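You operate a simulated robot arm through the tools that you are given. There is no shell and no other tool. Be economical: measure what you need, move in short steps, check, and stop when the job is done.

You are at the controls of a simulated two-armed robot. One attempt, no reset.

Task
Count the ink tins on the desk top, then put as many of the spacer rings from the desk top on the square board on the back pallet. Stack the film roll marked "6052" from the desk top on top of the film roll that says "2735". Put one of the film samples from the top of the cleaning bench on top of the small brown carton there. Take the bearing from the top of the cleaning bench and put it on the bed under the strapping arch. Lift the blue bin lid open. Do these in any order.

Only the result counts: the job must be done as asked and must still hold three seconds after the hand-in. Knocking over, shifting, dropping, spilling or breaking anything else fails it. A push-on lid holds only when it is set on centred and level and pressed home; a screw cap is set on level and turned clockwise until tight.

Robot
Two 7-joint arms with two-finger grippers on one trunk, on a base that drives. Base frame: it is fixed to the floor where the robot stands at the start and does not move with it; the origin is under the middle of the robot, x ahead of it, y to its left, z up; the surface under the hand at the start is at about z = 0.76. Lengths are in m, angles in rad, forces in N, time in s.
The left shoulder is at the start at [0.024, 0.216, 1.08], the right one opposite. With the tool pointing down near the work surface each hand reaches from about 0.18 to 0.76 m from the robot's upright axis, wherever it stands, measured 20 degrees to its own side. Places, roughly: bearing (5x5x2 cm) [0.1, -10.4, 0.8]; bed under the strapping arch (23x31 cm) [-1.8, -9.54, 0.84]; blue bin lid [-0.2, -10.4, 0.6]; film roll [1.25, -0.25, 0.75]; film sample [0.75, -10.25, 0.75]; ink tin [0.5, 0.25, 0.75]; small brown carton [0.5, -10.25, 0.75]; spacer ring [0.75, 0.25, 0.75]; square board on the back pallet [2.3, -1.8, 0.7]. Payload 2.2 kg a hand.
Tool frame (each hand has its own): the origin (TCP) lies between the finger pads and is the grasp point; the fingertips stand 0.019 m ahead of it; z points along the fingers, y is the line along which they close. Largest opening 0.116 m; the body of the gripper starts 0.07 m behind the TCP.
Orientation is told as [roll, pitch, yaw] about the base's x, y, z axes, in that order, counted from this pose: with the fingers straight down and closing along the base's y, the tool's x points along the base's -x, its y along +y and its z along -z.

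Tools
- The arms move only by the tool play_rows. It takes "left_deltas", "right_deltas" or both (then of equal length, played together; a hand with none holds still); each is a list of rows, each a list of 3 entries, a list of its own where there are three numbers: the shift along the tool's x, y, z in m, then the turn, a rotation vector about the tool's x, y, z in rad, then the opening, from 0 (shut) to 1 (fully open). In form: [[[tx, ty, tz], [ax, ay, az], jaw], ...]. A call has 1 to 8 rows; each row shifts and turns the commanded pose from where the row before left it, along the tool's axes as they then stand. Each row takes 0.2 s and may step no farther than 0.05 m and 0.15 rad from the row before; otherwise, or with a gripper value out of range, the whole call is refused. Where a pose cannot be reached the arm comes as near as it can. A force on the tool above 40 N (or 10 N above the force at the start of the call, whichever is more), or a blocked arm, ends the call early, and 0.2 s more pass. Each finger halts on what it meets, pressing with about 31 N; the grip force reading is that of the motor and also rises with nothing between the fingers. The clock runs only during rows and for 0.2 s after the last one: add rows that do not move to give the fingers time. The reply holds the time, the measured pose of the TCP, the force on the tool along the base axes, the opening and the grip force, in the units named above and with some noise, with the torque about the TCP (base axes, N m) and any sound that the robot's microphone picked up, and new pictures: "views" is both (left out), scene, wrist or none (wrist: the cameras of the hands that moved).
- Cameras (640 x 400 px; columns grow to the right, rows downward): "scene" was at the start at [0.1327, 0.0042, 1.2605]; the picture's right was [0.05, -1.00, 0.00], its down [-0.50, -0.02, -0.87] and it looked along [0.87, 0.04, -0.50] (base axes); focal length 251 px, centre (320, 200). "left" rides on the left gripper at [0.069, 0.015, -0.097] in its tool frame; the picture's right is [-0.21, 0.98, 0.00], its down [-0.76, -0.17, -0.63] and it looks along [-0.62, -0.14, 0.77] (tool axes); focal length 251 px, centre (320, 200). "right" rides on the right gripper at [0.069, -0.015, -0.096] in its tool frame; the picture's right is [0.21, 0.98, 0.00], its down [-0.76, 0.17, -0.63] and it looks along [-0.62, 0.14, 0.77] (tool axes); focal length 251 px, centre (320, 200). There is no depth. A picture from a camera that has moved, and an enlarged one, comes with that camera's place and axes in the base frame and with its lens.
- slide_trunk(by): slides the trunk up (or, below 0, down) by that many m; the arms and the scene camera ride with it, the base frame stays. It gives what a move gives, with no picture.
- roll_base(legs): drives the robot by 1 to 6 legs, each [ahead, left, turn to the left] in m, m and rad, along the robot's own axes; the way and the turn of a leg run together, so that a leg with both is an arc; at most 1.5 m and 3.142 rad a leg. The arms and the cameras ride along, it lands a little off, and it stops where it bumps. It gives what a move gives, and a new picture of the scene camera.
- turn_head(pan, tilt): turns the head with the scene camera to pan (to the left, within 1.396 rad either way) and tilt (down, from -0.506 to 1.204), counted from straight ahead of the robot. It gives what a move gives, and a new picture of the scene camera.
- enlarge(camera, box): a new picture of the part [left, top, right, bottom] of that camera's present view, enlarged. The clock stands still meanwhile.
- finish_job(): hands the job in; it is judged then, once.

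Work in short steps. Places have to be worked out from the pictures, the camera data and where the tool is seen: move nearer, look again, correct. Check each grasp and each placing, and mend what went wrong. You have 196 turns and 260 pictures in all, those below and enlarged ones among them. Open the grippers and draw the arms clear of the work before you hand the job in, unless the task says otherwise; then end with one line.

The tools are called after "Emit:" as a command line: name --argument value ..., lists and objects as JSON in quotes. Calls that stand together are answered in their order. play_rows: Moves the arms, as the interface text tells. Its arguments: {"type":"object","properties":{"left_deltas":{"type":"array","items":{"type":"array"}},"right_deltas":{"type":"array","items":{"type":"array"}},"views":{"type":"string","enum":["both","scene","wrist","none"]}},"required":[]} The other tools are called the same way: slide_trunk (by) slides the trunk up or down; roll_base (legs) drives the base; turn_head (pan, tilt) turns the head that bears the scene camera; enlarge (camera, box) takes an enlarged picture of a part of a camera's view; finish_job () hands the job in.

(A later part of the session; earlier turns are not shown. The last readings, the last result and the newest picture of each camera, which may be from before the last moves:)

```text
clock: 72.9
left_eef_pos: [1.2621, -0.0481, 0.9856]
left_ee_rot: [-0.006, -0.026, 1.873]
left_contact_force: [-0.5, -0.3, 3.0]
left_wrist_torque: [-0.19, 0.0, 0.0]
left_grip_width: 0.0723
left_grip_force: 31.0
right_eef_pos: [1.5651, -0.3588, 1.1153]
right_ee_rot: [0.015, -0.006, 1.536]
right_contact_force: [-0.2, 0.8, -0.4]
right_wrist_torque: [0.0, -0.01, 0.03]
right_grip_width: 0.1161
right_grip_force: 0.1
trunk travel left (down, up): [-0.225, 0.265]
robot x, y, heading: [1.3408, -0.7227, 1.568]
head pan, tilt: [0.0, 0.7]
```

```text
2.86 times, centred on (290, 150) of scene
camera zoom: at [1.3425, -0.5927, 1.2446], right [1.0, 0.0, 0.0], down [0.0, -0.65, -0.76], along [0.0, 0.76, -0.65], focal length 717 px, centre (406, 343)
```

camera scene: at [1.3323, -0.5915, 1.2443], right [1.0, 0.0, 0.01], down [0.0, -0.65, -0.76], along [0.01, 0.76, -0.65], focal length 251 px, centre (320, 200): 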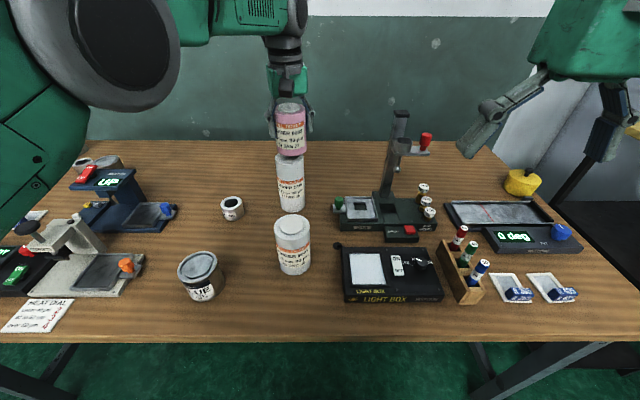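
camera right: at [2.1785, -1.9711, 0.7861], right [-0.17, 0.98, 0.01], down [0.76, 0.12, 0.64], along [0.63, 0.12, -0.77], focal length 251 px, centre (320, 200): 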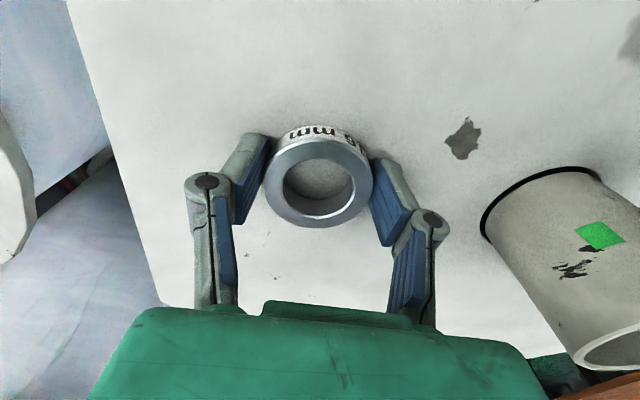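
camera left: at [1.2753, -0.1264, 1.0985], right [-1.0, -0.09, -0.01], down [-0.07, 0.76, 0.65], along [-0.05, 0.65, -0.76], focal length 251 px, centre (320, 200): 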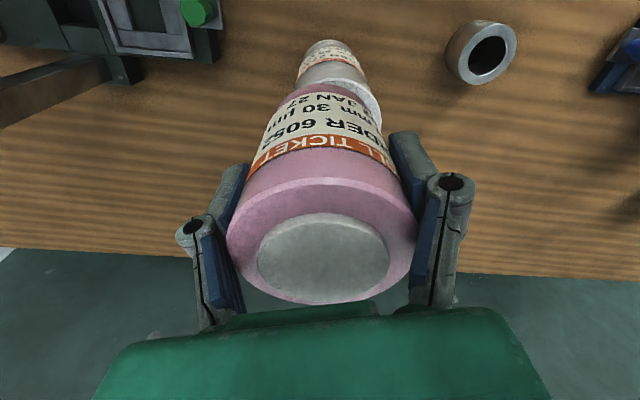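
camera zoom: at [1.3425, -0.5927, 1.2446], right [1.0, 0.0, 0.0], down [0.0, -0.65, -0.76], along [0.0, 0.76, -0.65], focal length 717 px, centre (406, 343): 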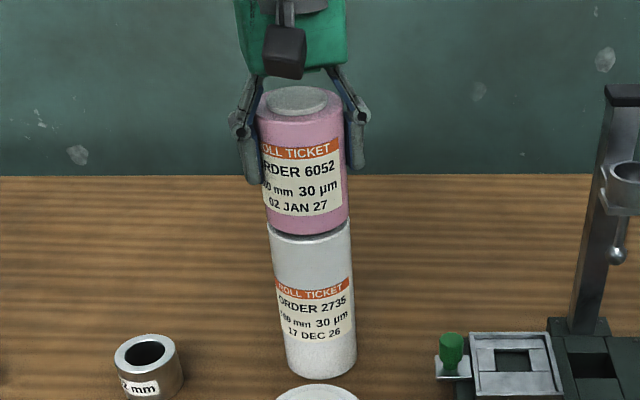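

Contact is felt. I'll seat it 2 mm more, then open slowly.

Emit:
play_rows --left_deltas '[[[0, 0, 0.002], [0, 0, 0], 0.3], [[0, 0, 0], [0, 0, 0], 0.3]]' --views "none"

Emit:
play_rows --left_deltas '[[[0, 0, 0], [0, 0, 0], 0.6], [[0, 0, 0], [0, 0, 0], 0.66], [[0, 0, 0], [0, 0, 0], 0.75], [[0, 0, 0], [0, 0, 0], 0.9], [[0, 0, 0], [0, 0, 0], 1]]' --views "scene"

```text
clock: 73.5
left_eef_pos: [1.2611, -0.0487, 0.9863]
left_ee_rot: [-0.006, -0.029, 1.875]
left_contact_force: [0.0, 1.7, 19.0]
left_wrist_torque: [-0.35, -0.1, -0.03]
left_grip_width: 0.0726
left_grip_force: 30.6
right_eef_pos: [1.5662, -0.3617, 1.1171]
right_ee_rot: [0.016, -0.012, 1.535]
right_contact_force: [0.6, 0.0, 0.0]
right_wrist_torque: [-0.03, 0.0, -0.02]
right_grip_width: 0.1159
right_grip_force: 0.1
trunk travel left (down, up): [-0.225, 0.265]
robot x, y, heading: [1.341, -0.7229, 1.564]
head pan, tilt: [0.0, 0.7]
```

```text
clock: 74.7
left_eef_pos: [1.2625, -0.0482, 0.9827]
left_ee_rot: [-0.001, -0.02, 1.872]
left_contact_force: [0.6, 0.8, -1.2]
left_wrist_torque: [-0.05, -0.03, -0.01]
left_grip_width: 0.116
left_grip_force: 0.0
right_eef_pos: [1.565, -0.3575, 1.1154]
right_ee_rot: [0.018, -0.006, 1.533]
right_contact_force: [-0.1, -0.9, -0.3]
right_wrist_torque: [0.04, 0.0, 0.0]
right_grip_width: 0.1161
right_grip_force: 0.0
trunk travel left (down, up): [-0.225, 0.265]
robot x, y, heading: [1.3385, -0.7187, 1.572]
head pan, tilt: [0.0, 0.7]
camera scene: at [1.3423, -0.5917, 1.2443], right [1.0, 0.0, 0.0], down [0.0, -0.65, -0.76], along [0.0, 0.76, -0.65], focal length 251 px, centre (320, 200)
```

scene: 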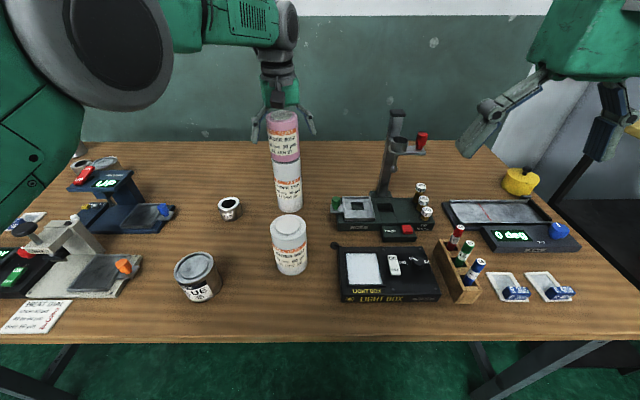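

The stack stands. I'll lift the hand straight up in small first steps.

Emit:
play_rows --left_deltas '[[[0, 0, -0.015], [0, 0, 0], 1], [[0, 0, -0.025], [0, 0, 0], 1], [[0, 0, -0.03], [0, 0, 0], 1], [[0, 0, -0.03], [0, 0, 0], 1], [[0, 0, -0.03], [0, 0, 0], 1], [[0, 0, 0], [0, 0, 0], 1]]'

Emit:
enlarge --camera "scene" --box '[210, 90, 350, 220]'

```text
clock: 76.1
left_eef_pos: [1.2725, -0.066, 1.107]
left_ee_rot: [-0.005, -0.018, 1.872]
left_contact_force: [-0.6, 0.5, -0.1]
left_wrist_torque: [-0.04, -0.04, 0.0]
left_grip_width: 0.1159
left_grip_force: 0.2
left hand out of reach, approached as far as the arm can: row 5
right_eef_pos: [1.5655, -0.3572, 1.1156]
right_ee_rot: [0.014, -0.008, 1.534]
right_contact_force: [-0.3, 0.9, 0.1]
right_wrist_torque: [-0.05, -0.02, -0.01]
right_grip_width: 0.116
right_grip_force: 0.1
trunk travel left (down, up): [-0.225, 0.265]
robot x, y, heading: [1.3386, -0.723, 1.564]
head pan, tilt: [0.0, 0.7]
camera scene: at [1.3433, -0.5913, 1.2442], right [1.0, 0.0, 0.0], down [0.0, -0.65, -0.76], along [0.0, 0.76, -0.65], focal length 251 px, centre (320, 200)
camera left: at [1.2776, -0.1387, 1.2015], right [-1.0, -0.09, 0.0], down [-0.06, 0.76, 0.65], along [-0.06, 0.65, -0.76], focal length 251 px, centre (320, 200)
```

scene: 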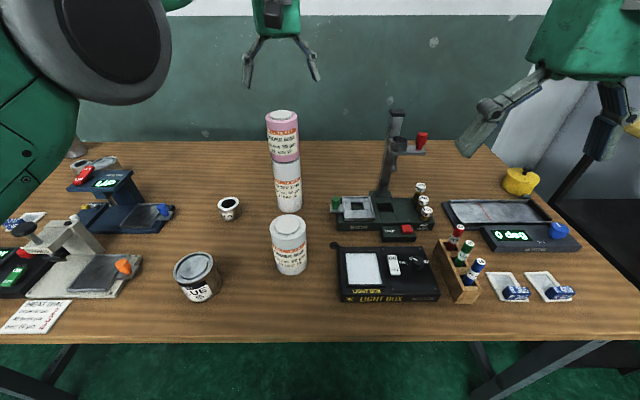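
left: 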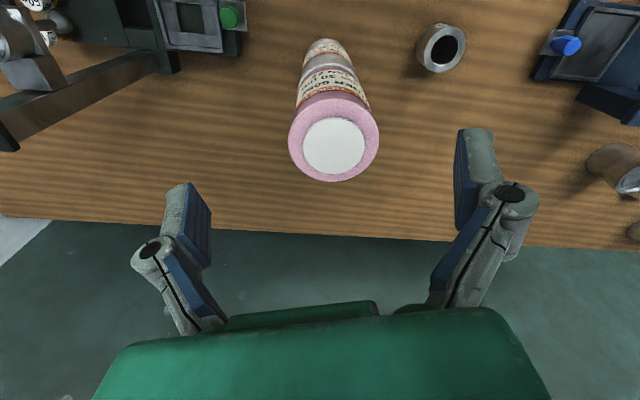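

```text
3.08 times, centred on (280, 155) of scene
camera zoom: at [1.3433, -0.5913, 1.2442], right [1.0, 0.0, 0.0], down [0.0, -0.65, -0.76], along [0.0, 0.76, -0.65], focal length 772 px, centre (443, 338)
```

zoom: 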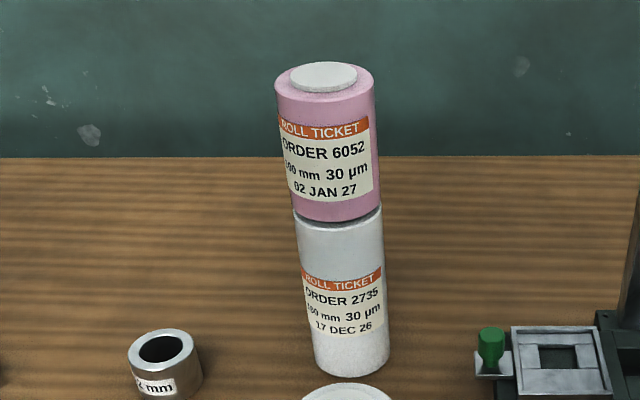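

The stack is neat. Next I'll move the left hand over the nearby ring at about (1.097, −0.08).

Emit:
play_rows --left_deltas '[[[-0.0097, 0.0428, 0], [0, 0, 0], 1], [[-0.0097, 0.0428, 0], [0, 0, 0], 1], [[-0.0097, 0.0428, 0], [0, 0, 0], 1], [[-0.0097, 0.0428, 0], [0, 0, 0], 1], [[0, 0, 0.038], [0, 0, 0], 1], [[0, 0, 0.038], [0, 0, 0], 1], [[0, 0, 0.038], [0, 0, 0], 1], [[0, 0, 0.038], [0, 0, 0], 1]]'

```text
clock: 77.9
left_eef_pos: [1.096, -0.0769, 0.953]
left_ee_rot: [-0.004, -0.021, 1.874]
left_contact_force: [0.0, 0.0, -0.2]
left_wrist_torque: [0.0, -0.01, 0.03]
left_grip_width: 0.1159
left_grip_force: 0.0
right_eef_pos: [1.5632, -0.3582, 1.1151]
right_ee_rot: [0.016, -0.005, 1.536]
right_contact_force: [0.3, -0.7, -1.4]
right_wrist_torque: [0.0, 0.01, 0.01]
right_grip_width: 0.116
right_grip_force: 0.0
trunk travel left (down, up): [-0.225, 0.265]
robot x, y, heading: [1.3381, -0.7187, 1.563]
head pan, tilt: [0.0, 0.7]
camera scene: at [1.3411, -0.5911, 1.2442], right [1.0, 0.0, 0.0], down [0.0, -0.65, -0.76], along [0.0, 0.76, -0.65], focal length 251 px, centre (320, 200)
camera left: at [1.1003, -0.15, 1.0481], right [-1.0, -0.09, 0.0], down [-0.06, 0.76, 0.65], along [-0.06, 0.65, -0.76], focal length 251 px, centre (320, 200)
```

scene: 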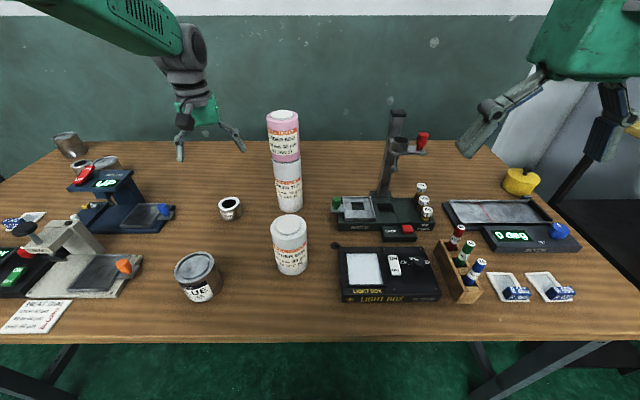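
left: 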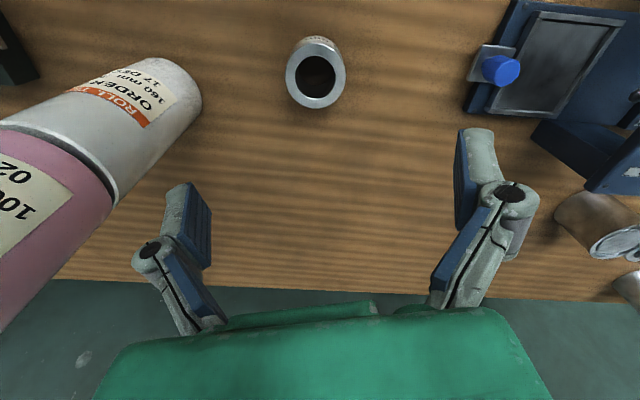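

Ring at about (1.098, −0.085). I'll correct and descend around it.

Emit:
play_rows --left_deltas '[[[0.0092, 0.0008, 0.035], [0, 0, 0], 1], [[0, 0, 0.04], [0, 0, 0], 1], [[0, 0, 0.04], [0, 0, 0], 1], [[0, 0, 0.03], [0, 0, 0], 1], [[0, 0, 0], [0, 0, 0], 1]]' --views "wrist"

```text
clock: 79.1
left_eef_pos: [1.0958, -0.0843, 0.8097]
left_ee_rot: [-0.005, -0.022, 1.873]
left_contact_force: [-0.4, 0.1, -0.4]
left_wrist_torque: [0.04, 0.02, 0.04]
left_grip_width: 0.116
left_grip_force: 0.1
right_eef_pos: [1.5647, -0.3581, 1.115]
right_ee_rot: [0.016, -0.007, 1.536]
right_contact_force: [-0.1, -0.2, 0.2]
right_wrist_torque: [0.0, 0.02, -0.05]
right_grip_width: 0.1161
right_grip_force: 0.0
trunk travel left (down, up): [-0.225, 0.265]
robot x, y, heading: [1.3408, -0.7212, 1.566]
head pan, tilt: [0.0, 0.7]
camera left: at [1.1014, -0.1574, 0.9045], right [-1.0, -0.09, 0.0], down [-0.06, 0.76, 0.65], along [-0.06, 0.65, -0.76], focal length 251 px, centre (320, 200)
```

left: 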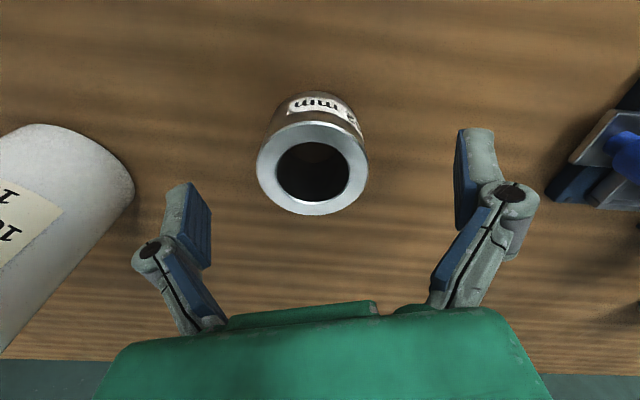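

I'll lower 24 mm more with a slight correction, then close.

Emit:
play_rows --left_deltas '[[[0.0035, -0.002, 0.012], [0, 0, 0], 1], [[0, 0, 0.012], [0, 0, 0], 1], [[0, 0, 0], [0, 0, 0], 1], [[0, 0, 0], [0, 0, 0], 0.5], [[0, 0, 0], [0, 0, 0], 0.3], [[0, 0, 0], [0, 0, 0], 0.2], [[0, 0, 0], [0, 0, 0], 0.2]]' --views "wrist"

```text
clock: 80.7
left_eef_pos: [1.1003, -0.0838, 0.7845]
left_ee_rot: [-0.004, -0.02, 1.872]
left_contact_force: [0.2, 0.1, -0.4]
left_wrist_torque: [0.01, -0.04, 0.01]
left_grip_width: 0.0549
left_grip_force: 31.6
right_eef_pos: [1.5632, -0.3573, 1.1153]
right_ee_rot: [0.016, -0.007, 1.536]
right_contact_force: [0.0, -0.1, 0.4]
right_wrist_torque: [-0.02, 0.0, -0.03]
right_grip_width: 0.1161
right_grip_force: 0.0
trunk travel left (down, up): [-0.225, 0.265]
robot x, y, heading: [1.3402, -0.7219, 1.565]
head pan, tilt: [0.0, 0.7]
camera left: at [1.1042, -0.1586, 0.8796], right [-1.0, -0.09, 0.0], down [-0.06, 0.76, 0.65], along [-0.06, 0.65, -0.76], focal length 251 px, centre (320, 200)
```

left: 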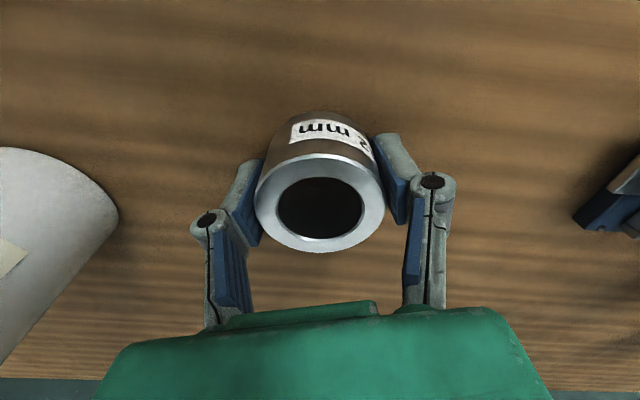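

Ring gripped (0.055). I'll lift and retract toward the robot.

Emit:
play_rows --left_deltas '[[[0, 0, -0.03], [0, 0, 0], 0.2], [[0, 0, -0.045], [0, 0, 0], 0.2], [[0, 0, -0.045], [0, 0, 0], 0.2], [[0, 0, -0.045], [0, 0, 0], 0.2], [[0.02, 0.005, -0.04], [0, 0, 0], 0.2], [[0.03, 0.005, -0.035], [0, 0, 0], 0.2], [[0.03, 0, -0.03], [0, 0, 0], 0.2], [[0.04, 0, -0.02], [0, 0, 0], 0.2]]' --views "none"

Emit:
play_rows --left_deltas '[[[0.045, 0, 0], [0, 0, 0.1], 0.2], [[0.045, 0, 0], [0, 0, 0.1], 0.2], [[0.045, 0, 0], [0, 0, 0.1], 0.2], [[0, 0, 0], [0, 0, 0], 0.2]]' --views "scene"

```text
clock: 82.5
left_eef_pos: [1.1249, -0.2103, 1.0733]
left_ee_rot: [-0.006, -0.025, 1.872]
left_contact_force: [-1.0, -0.4, -1.2]
left_wrist_torque: [0.01, 0.05, -0.03]
left_grip_width: 0.0554
left_grip_force: 30.9
right_eef_pos: [1.566, -0.3606, 1.1166]
right_ee_rot: [0.016, -0.014, 1.537]
right_contact_force: [-0.3, -0.2, -0.1]
right_wrist_torque: [0.03, 0.0, 0.02]
right_grip_width: 0.1159
right_grip_force: 0.0
trunk travel left (down, up): [-0.225, 0.265]
robot x, y, heading: [1.3394, -0.7218, 1.567]
head pan, tilt: [0.0, 0.7]
```

```text
clock: 83.5
left_eef_pos: [1.1477, -0.3406, 1.0654]
left_ee_rot: [-0.003, -0.021, 1.573]
left_contact_force: [0.0, 0.3, -0.8]
left_wrist_torque: [0.0, -0.01, -0.01]
left_grip_width: 0.0548
left_grip_force: 31.3
right_eef_pos: [1.5592, -0.3588, 1.1168]
right_ee_rot: [0.013, -0.011, 1.536]
right_contact_force: [-0.2, 0.0, 0.3]
right_wrist_torque: [-0.02, 0.0, 0.02]
right_grip_width: 0.1162
right_grip_force: 0.2
trunk travel left (down, up): [-0.225, 0.265]
robot x, y, heading: [1.3409, -0.7176, 1.567]
head pan, tilt: [0.0, 0.7]
camera scene: at [1.3361, -0.5937, 1.2445], right [1.0, 0.0, 0.0], down [0.0, -0.65, -0.76], along [0.0, 0.76, -0.65], focal length 251 px, centre (320, 200)
```

scene: 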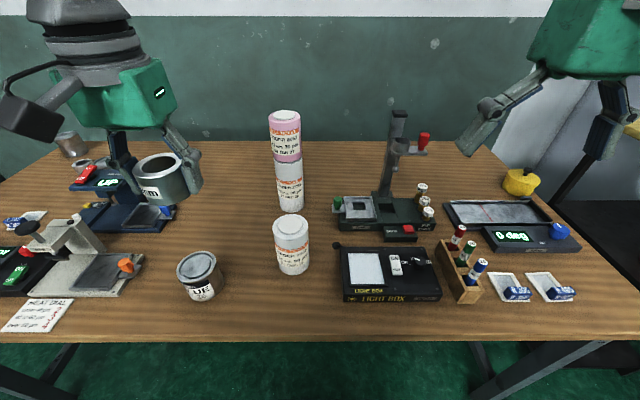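

Now drive back to the pallet board: back off, turn right, strafe, ahead.

Emit:
roll_base --legs '[[-0.15, 0.0, 0.0], [0.0, 0.0, -1.567], [0.0, -0.88, 0.0], [0.275, 0.0, 0.0]]'

```text
clock: 94.4
left_eef_pos: [2.016, -1.5433, 1.0652]
left_ee_rot: [-0.005, -0.02, 0.035]
left_contact_force: [-0.8, 0.3, -0.3]
left_wrist_torque: [0.02, 0.0, 0.02]
left_grip_width: 0.055
left_grip_force: 31.1
right_eef_pos: [2.0101, -1.9546, 1.1182]
right_ee_rot: [0.006, -0.016, -0.003]
right_contact_force: [1.0, 0.7, 0.9]
right_wrist_torque: [-0.05, 0.02, 0.03]
right_grip_width: 0.1162
right_grip_force: 0.0
trunk travel left (down, up): [-0.225, 0.265]
robot x, y, heading: [1.6401, -1.7513, 0.025]
head pan, tilt: [0.0, 0.7]
camera scene: at [1.7668, -1.7441, 1.2446], right [0.03, -1.0, 0.0], down [-0.65, -0.02, -0.76], along [0.76, 0.02, -0.65], focal length 251 px, centre (320, 200)
```

scene: 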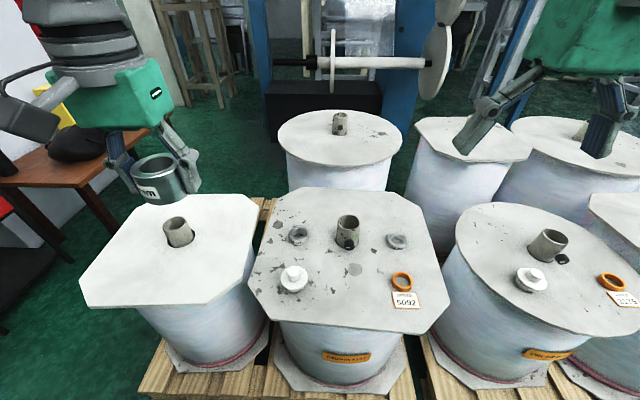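

The front-middle of the board at about (2.105, −1.81) is free. I'll move the left hand above it while shifting the right arm outwards.

Emit:
play_rows --left_deltas '[[[-0.01, -0.0338, 0.0269], [0, 0, 0], 0.2], [[-0.01, -0.0338, 0.0269], [0, 0, 0], 0.2], [[-0.01, -0.0338, 0.0269], [0, 0, 0], 0.2], [[-0.01, -0.0338, 0.0269], [0, 0, 0], 0.2], [[-0.01, -0.0338, 0.0269], [0, 0, 0], 0.2], [[-0.01, -0.0338, 0.0269], [0, 0, 0], 0.2], [[-0.01, -0.0338, 0.0269], [0, 0, 0], 0.2], [[-0.01, -0.0338, 0.0269], [0, 0, 0], 0.2]]' --right_deltas '[[[0.01, -0.03, 0], [0, 0, 0], 1], [[0.01, -0.03, 0], [0, 0, 0], 1], [[0, -0.03, 0], [0, 0, 0], 1], [[0, -0.03, 0], [0, 0, 0], 1], [[0, -0.02, 0], [0, 0, 0], 1], [[0, 0, 0], [0, 0, 0], 1], [[0, 0, 0], [0, 0, 0], 1], [[0, 0, 0], [0, 0, 0], 1]]'

```text
clock: 96.4
left_eef_pos: [2.1208, -1.8006, 0.8703]
left_ee_rot: [-0.042, -0.026, 0.083]
left_contact_force: [-0.4, -0.3, -1.9]
left_wrist_torque: [0.01, -0.03, 0.03]
left_grip_width: 0.0548
left_grip_force: 31.3
right_eef_pos: [1.9817, -2.099, 1.1185]
right_ee_rot: [0.011, -0.019, 0.0]
right_contact_force: [0.0, -0.8, -0.4]
right_wrist_torque: [0.02, 0.01, -0.03]
right_grip_width: 0.1161
right_grip_force: 0.0
trunk travel left (down, up): [-0.225, 0.265]
robot x, y, heading: [1.6375, -1.7475, 0.028]
head pan, tilt: [0.0, 0.7]
stopped in row 8 (left hand): the arm was blocked; the commanded pose is now the measured one
camera scene: at [1.7665, -1.7491, 1.2447], right [0.03, -1.0, 0.0], down [-0.65, -0.02, -0.76], along [0.76, 0.02, -0.65], focal length 251 px, centre (320, 200)
camera right: at [1.9109, -2.1163, 1.214], right [-0.21, 0.98, 0.01], down [0.74, 0.16, 0.65], along [0.63, 0.14, -0.76], focal length 251 px, centre (320, 200)
camera left: at [2.0474, -1.7881, 0.9645], right [0.13, 0.99, -0.04], down [0.75, -0.08, 0.66], along [0.65, -0.11, -0.75], focal length 251 px, centre (320, 200)
```

scene: 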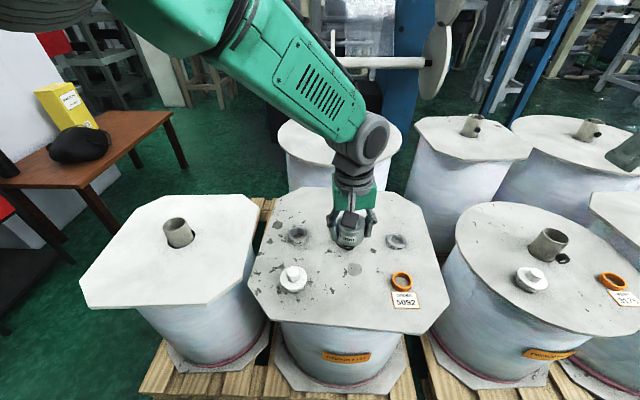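
right: 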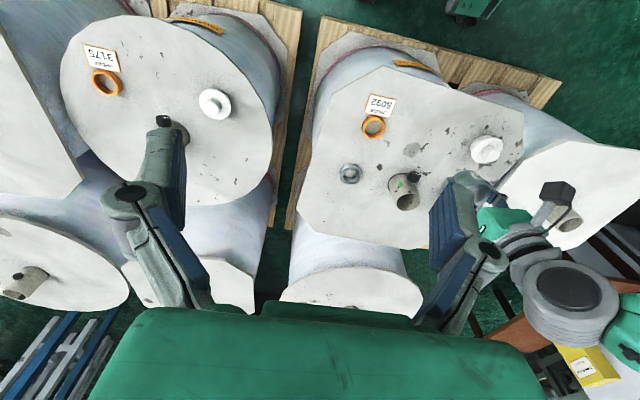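
left: 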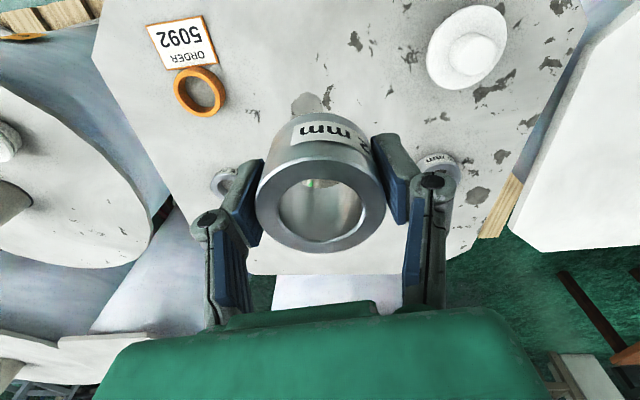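

The left arm is near its limit crossing the centreline. I'll strafe the base right 0.13 m to ease it.

Emit:
roll_base --legs '[[-0.02, -0.14, -0.02]]'

Emit:
play_rows --left_deltas '[[[0, 0.03, 0], [0.02, 0, 0], 0.2], [[0, 0.03, 0], [0.02, 0, 0], 0.2], [[0.006, 0.03, 0], [0, 0.02, 0.04], 0.2], [[0, 0.025, 0], [0, 0, 0.03], 0.2], [[0, 0, 0], [0, 0, 0], 0.2], [[0, 0, 0], [0, 0, 0], 0.2]]'

```text
clock: 97.8
left_eef_pos: [2.1053, -1.9143, 0.8742]
left_ee_rot: [-0.074, -0.022, 0.061]
left_contact_force: [-0.8, 1.0, -0.5]
left_wrist_torque: [-0.1, -0.07, 0.0]
left_grip_width: 0.055
left_grip_force: 30.9
right_eef_pos: [1.9613, -2.2015, 1.1276]
right_ee_rot: [-0.023, -0.018, -0.02]
right_contact_force: [-0.4, 1.4, 0.6]
right_wrist_torque: [-0.08, 0.0, 0.01]
right_grip_width: 0.116
right_grip_force: 0.1
trunk travel left (down, up): [-0.225, 0.265]
robot x, y, heading: [1.6251, -1.8798, 0.007]
head pan, tilt: [0.0, 0.7]
camera scene: at [1.7524, -1.8431, 1.2437], right [0.01, -1.0, 0.03], down [-0.65, -0.03, -0.76], along [0.76, -0.01, -0.65], focal length 251 px, centre (320, 200)
```

scene: 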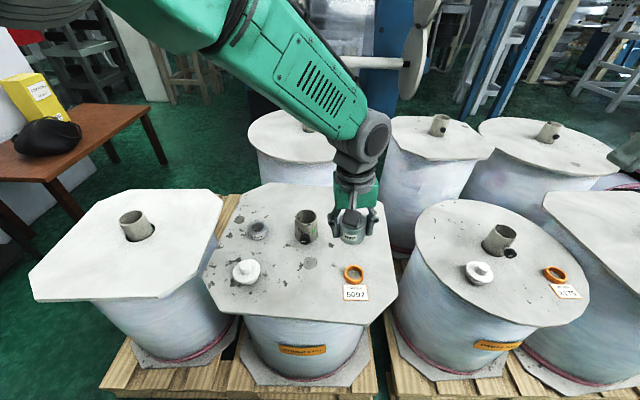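

```text
clock: 99.2
left_eef_pos: [2.0898, -1.8172, 0.8653]
left_ee_rot: [-0.092, -0.014, -0.007]
left_contact_force: [0.0, -0.2, -1.0]
left_wrist_torque: [-0.03, 0.0, 0.0]
left_grip_width: 0.055
left_grip_force: 30.7
right_eef_pos: [1.9568, -2.2255, 1.1199]
right_ee_rot: [0.001, -0.02, -0.019]
right_contact_force: [-0.1, 1.3, 0.0]
right_wrist_torque: [-0.01, -0.01, 0.0]
right_grip_width: 0.1162
right_grip_force: 0.1
trunk travel left (down, up): [-0.225, 0.265]
robot x, y, heading: [1.6227, -1.8738, 0.008]
head pan, tilt: [0.0, 0.7]
camera scene: at [1.7518, -1.8893, 1.2443], right [0.01, -1.0, -0.01], down [-0.65, 0.0, -0.76], along [0.76, 0.01, -0.65], focal length 251 px, centre (320, 200)
camera left: at [2.0182, -1.7936, 0.959], right [0.22, 0.97, -0.09], down [0.75, -0.11, 0.66], along [0.63, -0.21, -0.75], focal length 251 px, centre (320, 200)
```

scene: 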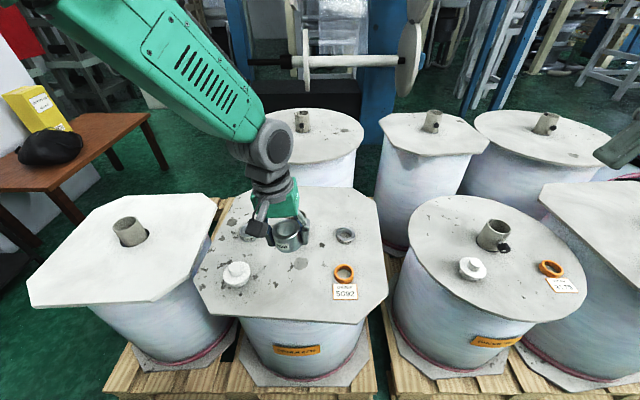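
left: 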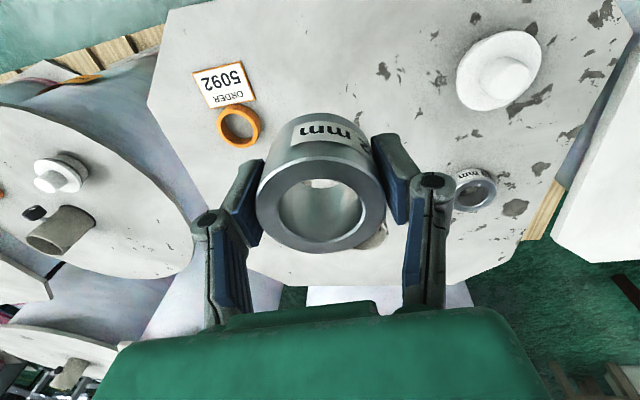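

My tilt correction had the wrong sign. I'll level the hand (rotate −0.092 about tool x), nudge x forward and let it settle.

Emit:
play_rows --left_deltas '[[[-0.006, 0.0, 0], [-0.046, 0.007, 0], 0.2], [[-0.006, 0.003, 0], [-0.046, 0.007, 0], 0.2], [[0, 0, 0.03], [0, 0, 0], 0.2], [[0, 0, 0.03], [0, 0, 0], 0.2], [[0, 0, 0], [0, 0, 0], 0.2], [[0, 0, 0], [0, 0, 0], 0.2], [[0, 0, 0], [0, 0, 0], 0.2], [[0, 0, 0], [0, 0, 0], 0.2]]'

```text
clock: 101.0
left_eef_pos: [2.1027, -1.7963, 0.8044]
left_ee_rot: [-0.016, -0.001, -0.007]
left_contact_force: [-0.8, 1.8, -0.3]
left_wrist_torque: [-0.15, 0.02, 0.02]
left_grip_width: 0.0547
left_grip_force: 30.7
right_eef_pos: [1.9573, -2.2032, 1.1272]
right_ee_rot: [-0.02, -0.023, -0.019]
right_contact_force: [-0.3, 0.3, 0.6]
right_wrist_torque: [-0.08, 0.0, -0.02]
right_grip_width: 0.116
right_grip_force: 0.1
trunk travel left (down, up): [-0.225, 0.265]
robot x, y, heading: [1.6217, -1.87, 0.005]
head pan, tilt: [0.0, 0.7]
camera scene: at [1.7514, -1.8552, 1.2444], right [0.01, -1.0, 0.01], down [-0.65, -0.02, -0.76], along [0.76, 0.0, -0.65], focal length 251 px, centre (320, 200)
camera left: at [2.0326, -1.781, 0.9013], right [0.22, 0.98, -0.01], down [0.76, -0.16, 0.63], along [0.62, -0.15, -0.77], focal length 251 px, centre (320, 200)
```

scene: 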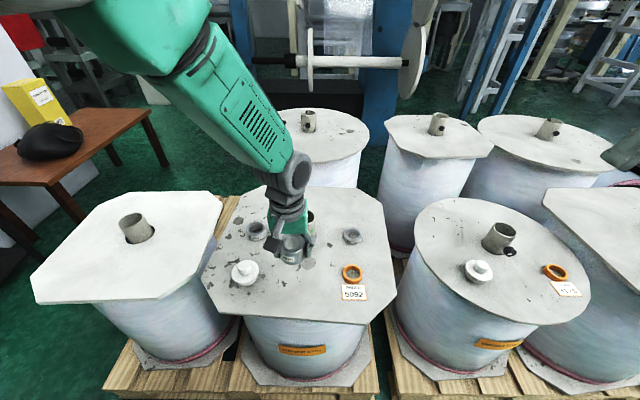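
left: 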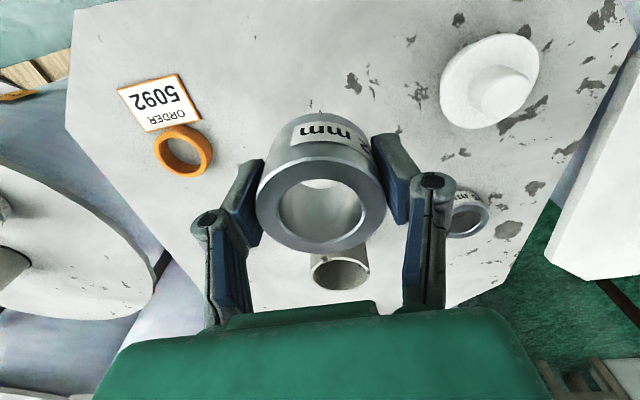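

The lateral sway persists after strafing. I'll hold still for a few seconds.

Emit:
play_rows --left_deltas '[[[0, 0, 0], [0, 0, 0], 0.2], [[0, 0, 0], [0, 0, 0], 0.2], [[0, 0, 0], [0, 0, 0], 0.2], [[0, 0, 0], [0, 0, 0], 0.2], [[0, 0, 0], [0, 0, 0], 0.2], [[0, 0, 0], [0, 0, 0], 0.2], [[0, 0, 0], [0, 0, 0], 0.2], [[0, 0, 0], [0, 0, 0], 0.2]]' --views "none"

Emit:
play_rows --left_deltas '[[[0, 0, 0], [0, 0, 0], 0.2], [[0, 0, 0], [0, 0, 0], 0.2], [[0, 0, 0], [0, 0, 0], 0.2], [[0, 0, 0], [0, 0, 0], 0.2], [[0, 0, 0], [0, 0, 0], 0.2], [[0, 0, 0], [0, 0, 0], 0.2], [[0, 0, 0], [0, 0, 0], 0.2], [[0, 0, 0], [0, 0, 0], 0.2]]' --views "wrist"

```text
clock: 102.8
left_eef_pos: [2.1017, -1.8021, 0.8056]
left_ee_rot: [-0.011, 0.002, -0.007]
left_contact_force: [-0.3, 1.6, -1.6]
left_wrist_torque: [-0.15, 0.03, 0.02]
left_grip_width: 0.0549
left_grip_force: 30.7
right_eef_pos: [1.9578, -2.2082, 1.1256]
right_ee_rot: [-0.012, -0.023, -0.02]
right_contact_force: [0.1, 1.4, 0.6]
right_wrist_torque: [-0.1, -0.03, -0.05]
right_grip_width: 0.1158
right_grip_force: 0.0
trunk travel left (down, up): [-0.225, 0.265]
robot x, y, heading: [1.6264, -1.8737, 0.004]
head pan, tilt: [0.0, 0.7]
```

```text
clock: 104.6
left_eef_pos: [2.1012, -1.824, 0.8064]
left_ee_rot: [0.007, -0.001, -0.008]
left_contact_force: [0.2, -0.6, -1.9]
left_wrist_torque: [0.01, -0.02, 0.0]
left_grip_width: 0.0548
left_grip_force: 30.9
right_eef_pos: [1.9573, -2.2341, 1.1196]
right_ee_rot: [0.008, -0.02, -0.02]
right_contact_force: [0.6, 0.1, 0.0]
right_wrist_torque: [0.02, 0.0, 0.02]
right_grip_width: 0.1161
right_grip_force: 0.2
trunk travel left (down, up): [-0.225, 0.265]
robot x, y, heading: [1.6225, -1.8783, 0.006]
head pan, tilt: [0.0, 0.7]
camera left: at [2.0322, -1.809, 0.9027], right [0.22, 0.97, 0.01], down [0.75, -0.18, 0.63], along [0.62, -0.14, -0.77], focal length 251 px, centre (320, 200)
```

left: 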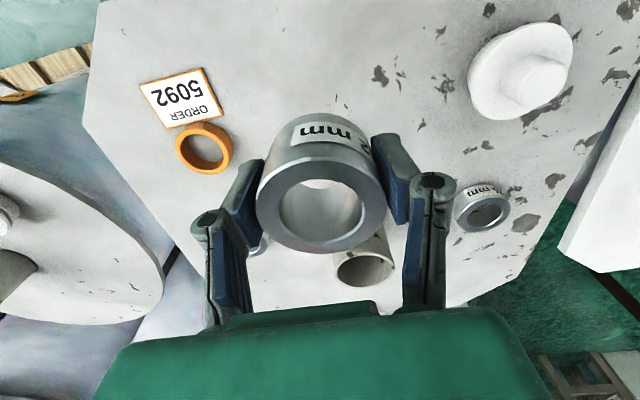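

Now upright at (2.101, −1.824). I'll shift +1 cm in y and descend toward the board.

Emit:
play_rows --left_deltas '[[[0, 0.01, 0.03], [0, 0, 0], 0.2], [[0, 0, 0.03], [0, 0, 0], 0.2], [[0, 0, 0.03], [0, 0, 0], 0.2], [[0, 0, 0.014], [0, 0, 0], 0.2], [[0, 0, 0], [0, 0, 0], 0.2]]' --views "wrist"

```text
clock: 105.8
left_eef_pos: [2.1021, -1.8173, 0.7001]
left_ee_rot: [0.013, 0.001, -0.014]
left_contact_force: [-0.5, -0.9, -2.2]
left_wrist_torque: [0.01, -0.01, 0.0]
left_grip_width: 0.0549
left_grip_force: 31.6
right_eef_pos: [1.9567, -2.2398, 1.1164]
right_ee_rot: [0.01, -0.019, -0.02]
right_contact_force: [0.2, -0.9, 0.3]
right_wrist_torque: [-0.02, 0.01, -0.03]
right_grip_width: 0.1162
right_grip_force: 0.0
trunk travel left (down, up): [-0.225, 0.265]
robot x, y, heading: [1.6282, -1.8764, 0.003]
head pan, tilt: [0.0, 0.7]
camera left: at [2.0333, -1.8032, 0.7969], right [0.23, 0.97, 0.01], down [0.75, -0.19, 0.63], along [0.62, -0.13, -0.78], focal length 251 px, centre (320, 200)
```

left: 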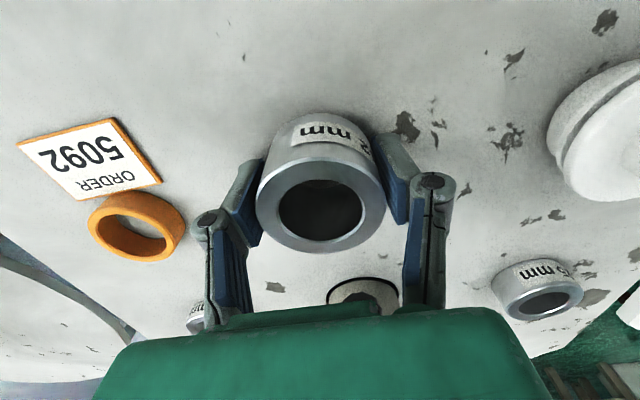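

The left finger is somewhat near the orange ring, so I'll shift +12 mm in y and go to contact.

Emit:
play_rows --left_deltas '[[[0, 0.006, 0], [0, 0, 0], 0.2], [[0, 0.006, 0], [0, 0, 0], 0.2], [[0, 0, 0.004], [0, 0, 0], 0.2], [[0, 0, 0.003], [0, 0, 0], 0.2], [[0, 0, 0.002], [0, 0, 0], 0.2]]' --views "wrist"

```text
clock: 107.0
left_eef_pos: [2.1047, -1.7898, 0.6939]
left_ee_rot: [-0.001, -0.004, -0.005]
left_contact_force: [-0.4, 7.2, 18.0]
left_wrist_torque: [-0.11, -0.5, 0.17]
left_grip_width: 0.055
left_grip_force: 31.0
right_eef_pos: [1.9542, -2.2228, 1.1231]
right_ee_rot: [-0.003, -0.025, -0.019]
right_contact_force: [-0.3, 1.7, 0.4]
right_wrist_torque: [-0.05, -0.01, 0.01]
right_grip_width: 0.1159
right_grip_force: 0.1
trunk travel left (down, up): [-0.225, 0.265]
robot x, y, heading: [1.6251, -1.8746, 0.003]
head pan, tilt: [0.0, 0.7]
camera left: at [2.0343, -1.7745, 0.7906], right [0.22, 0.98, 0.0], down [0.75, -0.17, 0.64], along [0.62, -0.14, -0.77], focal length 251 px, centre (320, 200)
```

left: 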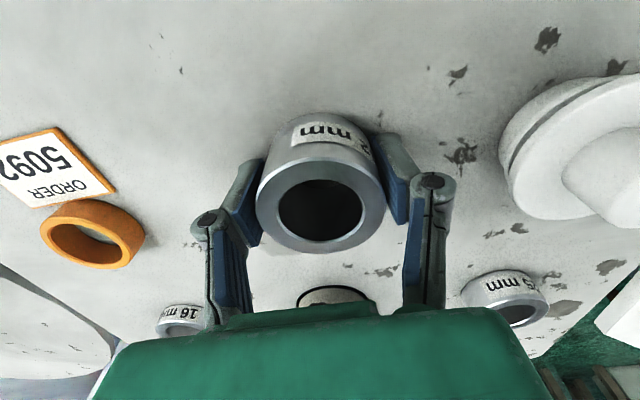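

Contact made (18 N). I'll open and lift in one go.

Emit:
play_rows --left_deltas '[[[0, 0, 0], [0, 0, 0], 0.55], [[0, 0, 0], [0, 0, 0], 0.8], [[0, 0, 0], [0, 0, 0], 0.8], [[0, 0, -0.03], [0, 0, 0], 0.8], [[0, 0, -0.045], [0, 0, 0], 0.8], [[0, 0, -0.045], [0, 0, 0], 0.8], [[0, 0, -0.045], [0, 0, 0], 1], [[0.01, 0.01, -0.045], [0, 0, 0], 1]]'

```text
clock: 108.8
left_eef_pos: [2.0937, -1.7929, 0.9038]
left_ee_rot: [0.009, -0.002, -0.014]
left_contact_force: [-1.4, -0.8, -0.2]
left_wrist_torque: [0.01, -0.02, 0.01]
left_grip_width: 0.116
left_grip_force: 0.1
right_eef_pos: [1.9547, -2.2364, 1.1193]
right_ee_rot: [0.009, -0.023, -0.02]
right_contact_force: [-0.2, 0.8, 0.8]
right_wrist_torque: [0.03, -0.03, 0.0]
right_grip_width: 0.116
right_grip_force: 0.1
trunk travel left (down, up): [-0.225, 0.265]
robot x, y, heading: [1.6267, -1.8799, 0.003]
head pan, tilt: [0.0, 0.7]
camera scene: at [1.7491, -1.8804, 1.2447], right [0.01, -1.0, 0.0], down [-0.65, 0.0, -0.76], along [0.76, 0.01, -0.65], focal length 251 px, centre (320, 200)
camera left: at [2.0228, -1.7785, 1.0009], right [0.23, 0.97, 0.01], down [0.75, -0.18, 0.63], along [0.62, -0.14, -0.77], focal length 251 px, centre (320, 200)
```

scene: 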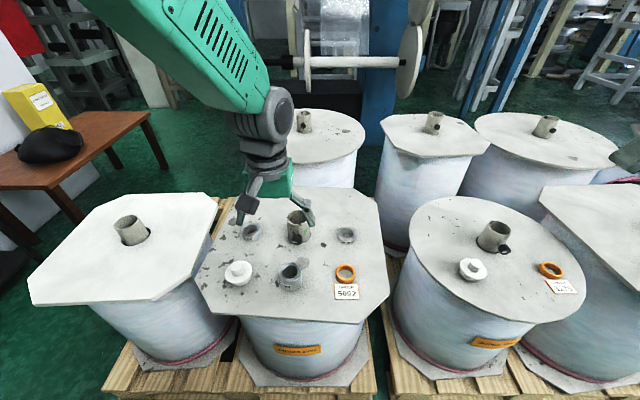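
left: 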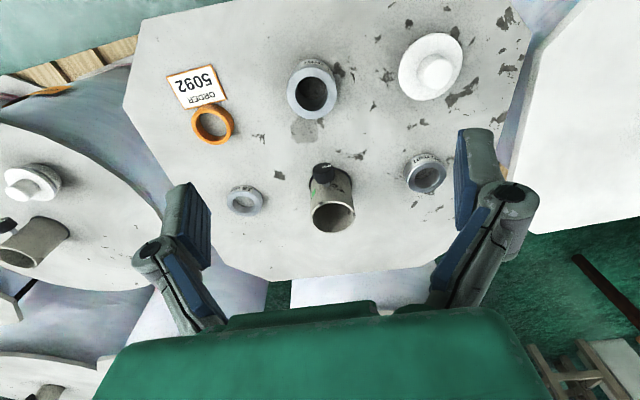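

Three rings rest on the board. Now I'll tuck the arms, back off, turn right to face −y and look down the route to the cleaning bench.

Emit:
play_rows --left_deltas '[[[0.02, 0.03, -0.03], [0, 0, 0], 1], [[0.02, 0.03, -0.03], [0, 0, 0], 1], [[0.02, 0.03, -0.03], [0, 0, 0], 1], [[0.02, 0.03, -0.03], [0, 0, 0], 1], [[0.02, 0.03, -0.03], [0, 0, 0], 1], [[0.02, 0.03, -0.03], [0, 0, 0], 0.5], [[0.02, 0.03, -0.02], [0, 0, 0], 0.5]]' --right_deltas '[[[0, 0.03, 0], [0, 0, 0], 1], [[0, 0.03, 0], [0, 0, 0], 1], [[0, 0.03, 0], [0, 0, 0], 1], [[0, 0.03, 0], [0, 0, 0], 1], [[0, 0, 0], [0, 0, 0], 1], [[0, 0, 0], [0, 0, 0], 0.5], [[0, 0, 0], [0, 0, 0], 0.5]]' --views "none"

Emit:
turn_head --pan 0.0 --tilt 0.35

Emit:
roll_base --legs '[[-0.2, 0.0, 0.0], [0.0, 0.0, -1.574]]'

```text
clock: 110.4
left_eef_pos: [1.9532, -1.5669, 1.1002]
left_ee_rot: [-0.001, -0.001, -0.009]
left_contact_force: [0.6, 0.4, 0.0]
left_wrist_torque: [-0.03, -0.03, -0.03]
left_grip_width: 0.0577
left_grip_force: 0.0
right_eef_pos: [1.9578, -2.1012, 1.1192]
right_ee_rot: [-0.003, -0.023, -0.018]
right_contact_force: [0.0, -0.1, 0.1]
right_wrist_torque: [-0.01, 0.01, 0.05]
right_grip_width: 0.0584
right_grip_force: 0.0
trunk travel left (down, up): [-0.225, 0.265]
robot x, y, heading: [1.6219, -1.8742, 0.009]
head pan, tilt: [0.0, 0.7]
```

```text
clock: 111.2
left_eef_pos: [1.9547, -1.565, 1.0989]
left_ee_rot: [-0.005, -0.001, -0.008]
left_contact_force: [-0.3, 1.1, -0.6]
left_wrist_torque: [-0.02, -0.01, 0.0]
left_grip_width: 0.0579
left_grip_force: 0.0
right_eef_pos: [1.9586, -2.0981, 1.1196]
right_ee_rot: [-0.004, -0.019, -0.019]
right_contact_force: [-0.1, 1.4, 1.1]
right_wrist_torque: [-0.03, -0.01, 0.02]
right_grip_width: 0.058
right_grip_force: 0.0
trunk travel left (down, up): [-0.225, 0.265]
robot x, y, heading: [1.6214, -1.8761, 0.008]
head pan, tilt: [0.0, 0.351]
camera scene: at [1.7582, -1.8564, 1.2757], right [0.01, -1.0, 0.02], down [-0.35, -0.02, -0.94], along [0.94, 0.0, -0.35], focal length 251 px, centre (320, 200)
```

scene: 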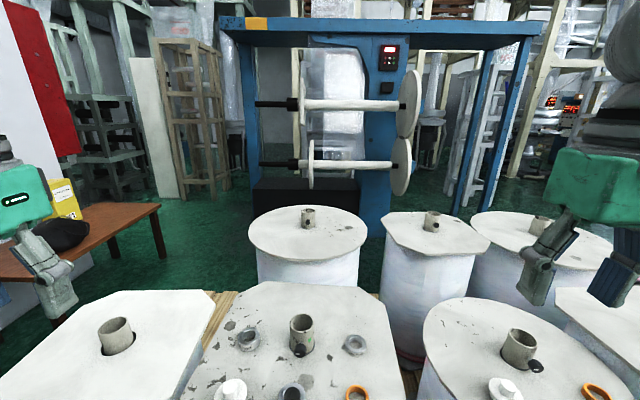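

```text
clock: 116.6
left_eef_pos: [1.7012, -2.2076, 1.1059]
left_ee_rot: [0.026, -0.001, -1.572]
left_contact_force: [-2.4, 0.9, 0.1]
left_wrist_torque: [-0.03, -0.09, 0.0]
left_grip_width: 0.058
left_grip_force: 0.1
right_eef_pos: [1.1676, -2.2151, 1.1138]
right_ee_rot: [0.027, -0.02, -1.586]
right_contact_force: [-1.3, 0.1, -0.4]
right_wrist_torque: [0.04, -0.14, -0.01]
right_grip_width: 0.0581
right_grip_force: 0.0
trunk travel left (down, up): [-0.225, 0.265]
robot x, y, heading: [1.4157, -1.8799, -1.555]
head pan, tilt: [0.0, 0.351]
camera scene: at [1.3964, -2.0145, 1.2758], right [-1.0, -0.01, -0.02], down [0.01, 0.35, -0.94], along [0.02, -0.94, -0.35], focal length 251 px, centre (320, 200)
```

scene: 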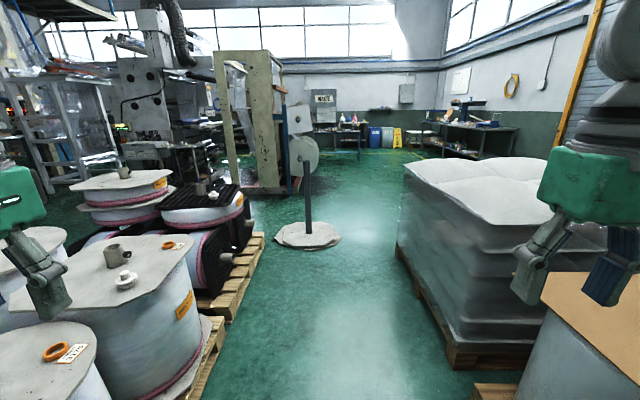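

The direct aisle is tight between a reel stand and a wrapped pallet. The corridor at x≈−0.9 looks wider, so I'll back up to y≈−1.05 and strafe to x≈−0.9.

Emit:
roll_base --legs '[[-0.85, 0.0, 0.0], [0.0, -1.2, 0.0], [0.0, -1.1, 0.0]]'

```text
clock: 132.1
left_eef_pos: [-0.5672, -1.3804, 1.0945]
left_ee_rot: [-0.024, -0.005, -1.58]
left_contact_force: [0.6, 0.1, 0.5]
left_wrist_torque: [0.03, 0.06, -0.01]
left_grip_width: 0.058
left_grip_force: 0.0
right_eef_pos: [-1.0993, -1.3827, 1.1255]
right_ee_rot: [-0.019, -0.026, -1.587]
right_contact_force: [1.5, -0.6, 0.5]
right_wrist_torque: [0.0, 0.09, -0.03]
right_grip_width: 0.0578
right_grip_force: 0.0
trunk travel left (down, up): [-0.225, 0.265]
robot x, y, heading: [-0.8967, -1.0517, -1.567]
head pan, tilt: [0.0, 0.351]
camera scene: at [-0.8821, -1.1854, 1.2761], right [-1.0, -0.01, 0.01], down [-0.01, 0.34, -0.94], along [0.0, -0.94, -0.34], focal length 251 px, centre (320, 200)
```

scene: 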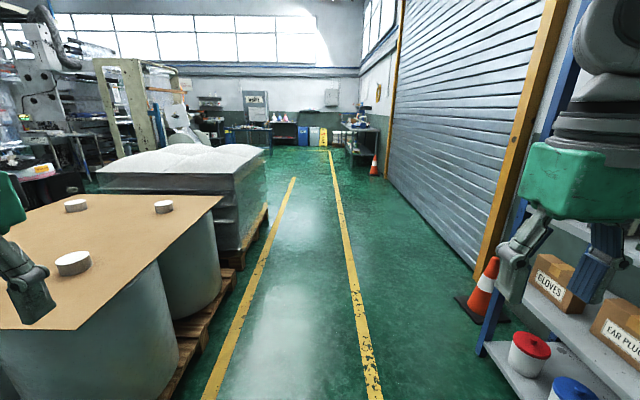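

The marked aisle is clear ahead. I'll drive 5.8 m down it.

Emit:
roll_base --legs '[[1.45, 0.0, 0.0], [1.45, 0.0, 0.0], [1.45, 0.0, 0.0], [1.45, 0.0, 0.0]]'

```text
clock: 159.8
left_eef_pos: [-0.6009, -7.2108, 1.0886]
left_ee_rot: [-0.03, 0.01, -1.594]
left_contact_force: [0.2, -0.1, -0.1]
left_wrist_torque: [-0.01, 0.02, 0.01]
left_grip_width: 0.058
left_grip_force: 0.1
right_eef_pos: [-1.1306, -7.206, 1.1268]
right_ee_rot: [-0.027, -0.027, -1.601]
right_contact_force: [0.0, 0.5, 0.4]
right_wrist_torque: [-0.02, 0.03, -0.01]
right_grip_width: 0.0582
right_grip_force: 0.0
trunk travel left (down, up): [-0.225, 0.265]
robot x, y, heading: [-0.9311, -6.8816, -1.576]
head pan, tilt: [0.0, 0.351]
camera scene: at [-0.9343, -7.0152, 1.276], right [-1.0, 0.01, 0.0], down [0.0, 0.34, -0.94], along [-0.01, -0.94, -0.34], focal length 251 px, centre (320, 200)
```

scene: 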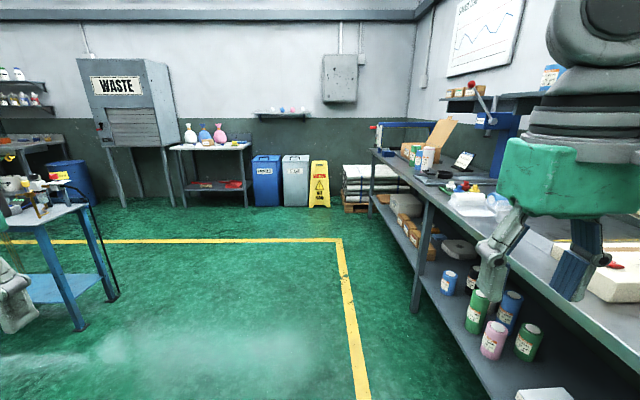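

The strapping bench is on the right. The blue bin is at about (−0.2, −10.3), with the small bench with bottles beside it. I'll drive to about (0.3, −9.3) facing the bench.

Emit:
roll_base --legs '[[1.2, 0.0, 0.0], [1.15, 0.0, 0.0], [0.0, 1.25, 0.0]]'

Emit:
turn_head --pan 0.0 --tilt 0.55

```text
clock: 177.3
left_eef_pos: [0.7162, -9.5439, 1.079]
left_ee_rot: [-0.063, 0.003, -1.567]
left_contact_force: [-0.7, -0.4, -0.1]
left_wrist_torque: [0.14, -0.02, -0.02]
left_grip_width: 0.058
left_grip_force: 0.1
right_eef_pos: [0.1858, -9.554, 1.13]
right_ee_rot: [-0.056, -0.024, -1.572]
right_contact_force: [0.1, 0.8, -0.8]
right_wrist_torque: [-0.03, 0.01, 0.01]
right_grip_width: 0.058
right_grip_force: 0.0
trunk travel left (down, up): [-0.225, 0.265]
robot x, y, heading: [0.3422, -9.224, -1.551]
head pan, tilt: [0.0, 0.351]
camera scene: at [0.3963, -9.3592, 1.2737], right [-1.0, -0.02, 0.04], down [-0.04, 0.35, -0.94], along [0.01, -0.94, -0.35], focal length 251 px, centre (320, 200)
```

scene: 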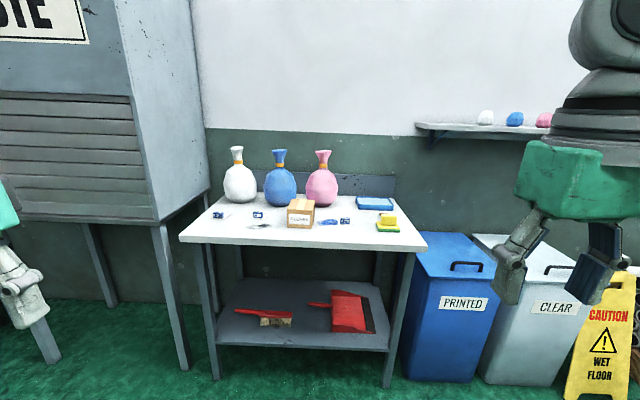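

```text
clock: 178.1
left_eef_pos: [0.7239, -9.5408, 1.0814]
left_ee_rot: [-0.06, 0.004, -1.565]
left_contact_force: [0.8, 1.5, 0.5]
left_wrist_torque: [-0.02, 0.2, 0.0]
left_grip_width: 0.058
left_grip_force: 0.0
right_eef_pos: [0.1946, -9.5494, 1.132]
right_ee_rot: [-0.055, -0.029, -1.569]
right_contact_force: [0.9, 0.2, -0.2]
right_wrist_torque: [-0.02, 0.17, 0.02]
right_grip_width: 0.0576
right_grip_force: 0.0
trunk travel left (down, up): [-0.225, 0.265]
robot x, y, heading: [0.3562, -9.2219, -1.553]
head pan, tilt: [0.0, 0.55]
camera scene: at [0.4028, -9.3529, 1.2569], right [-1.0, -0.02, 0.04], down [-0.04, 0.52, -0.85], along [0.0, -0.85, -0.52], focal length 251 px, centre (320, 200)
```

scene: 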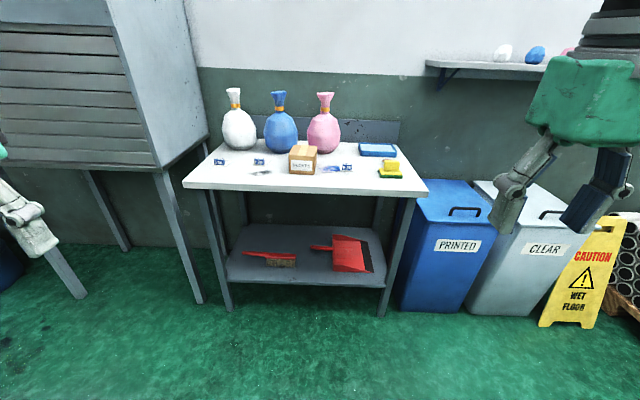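

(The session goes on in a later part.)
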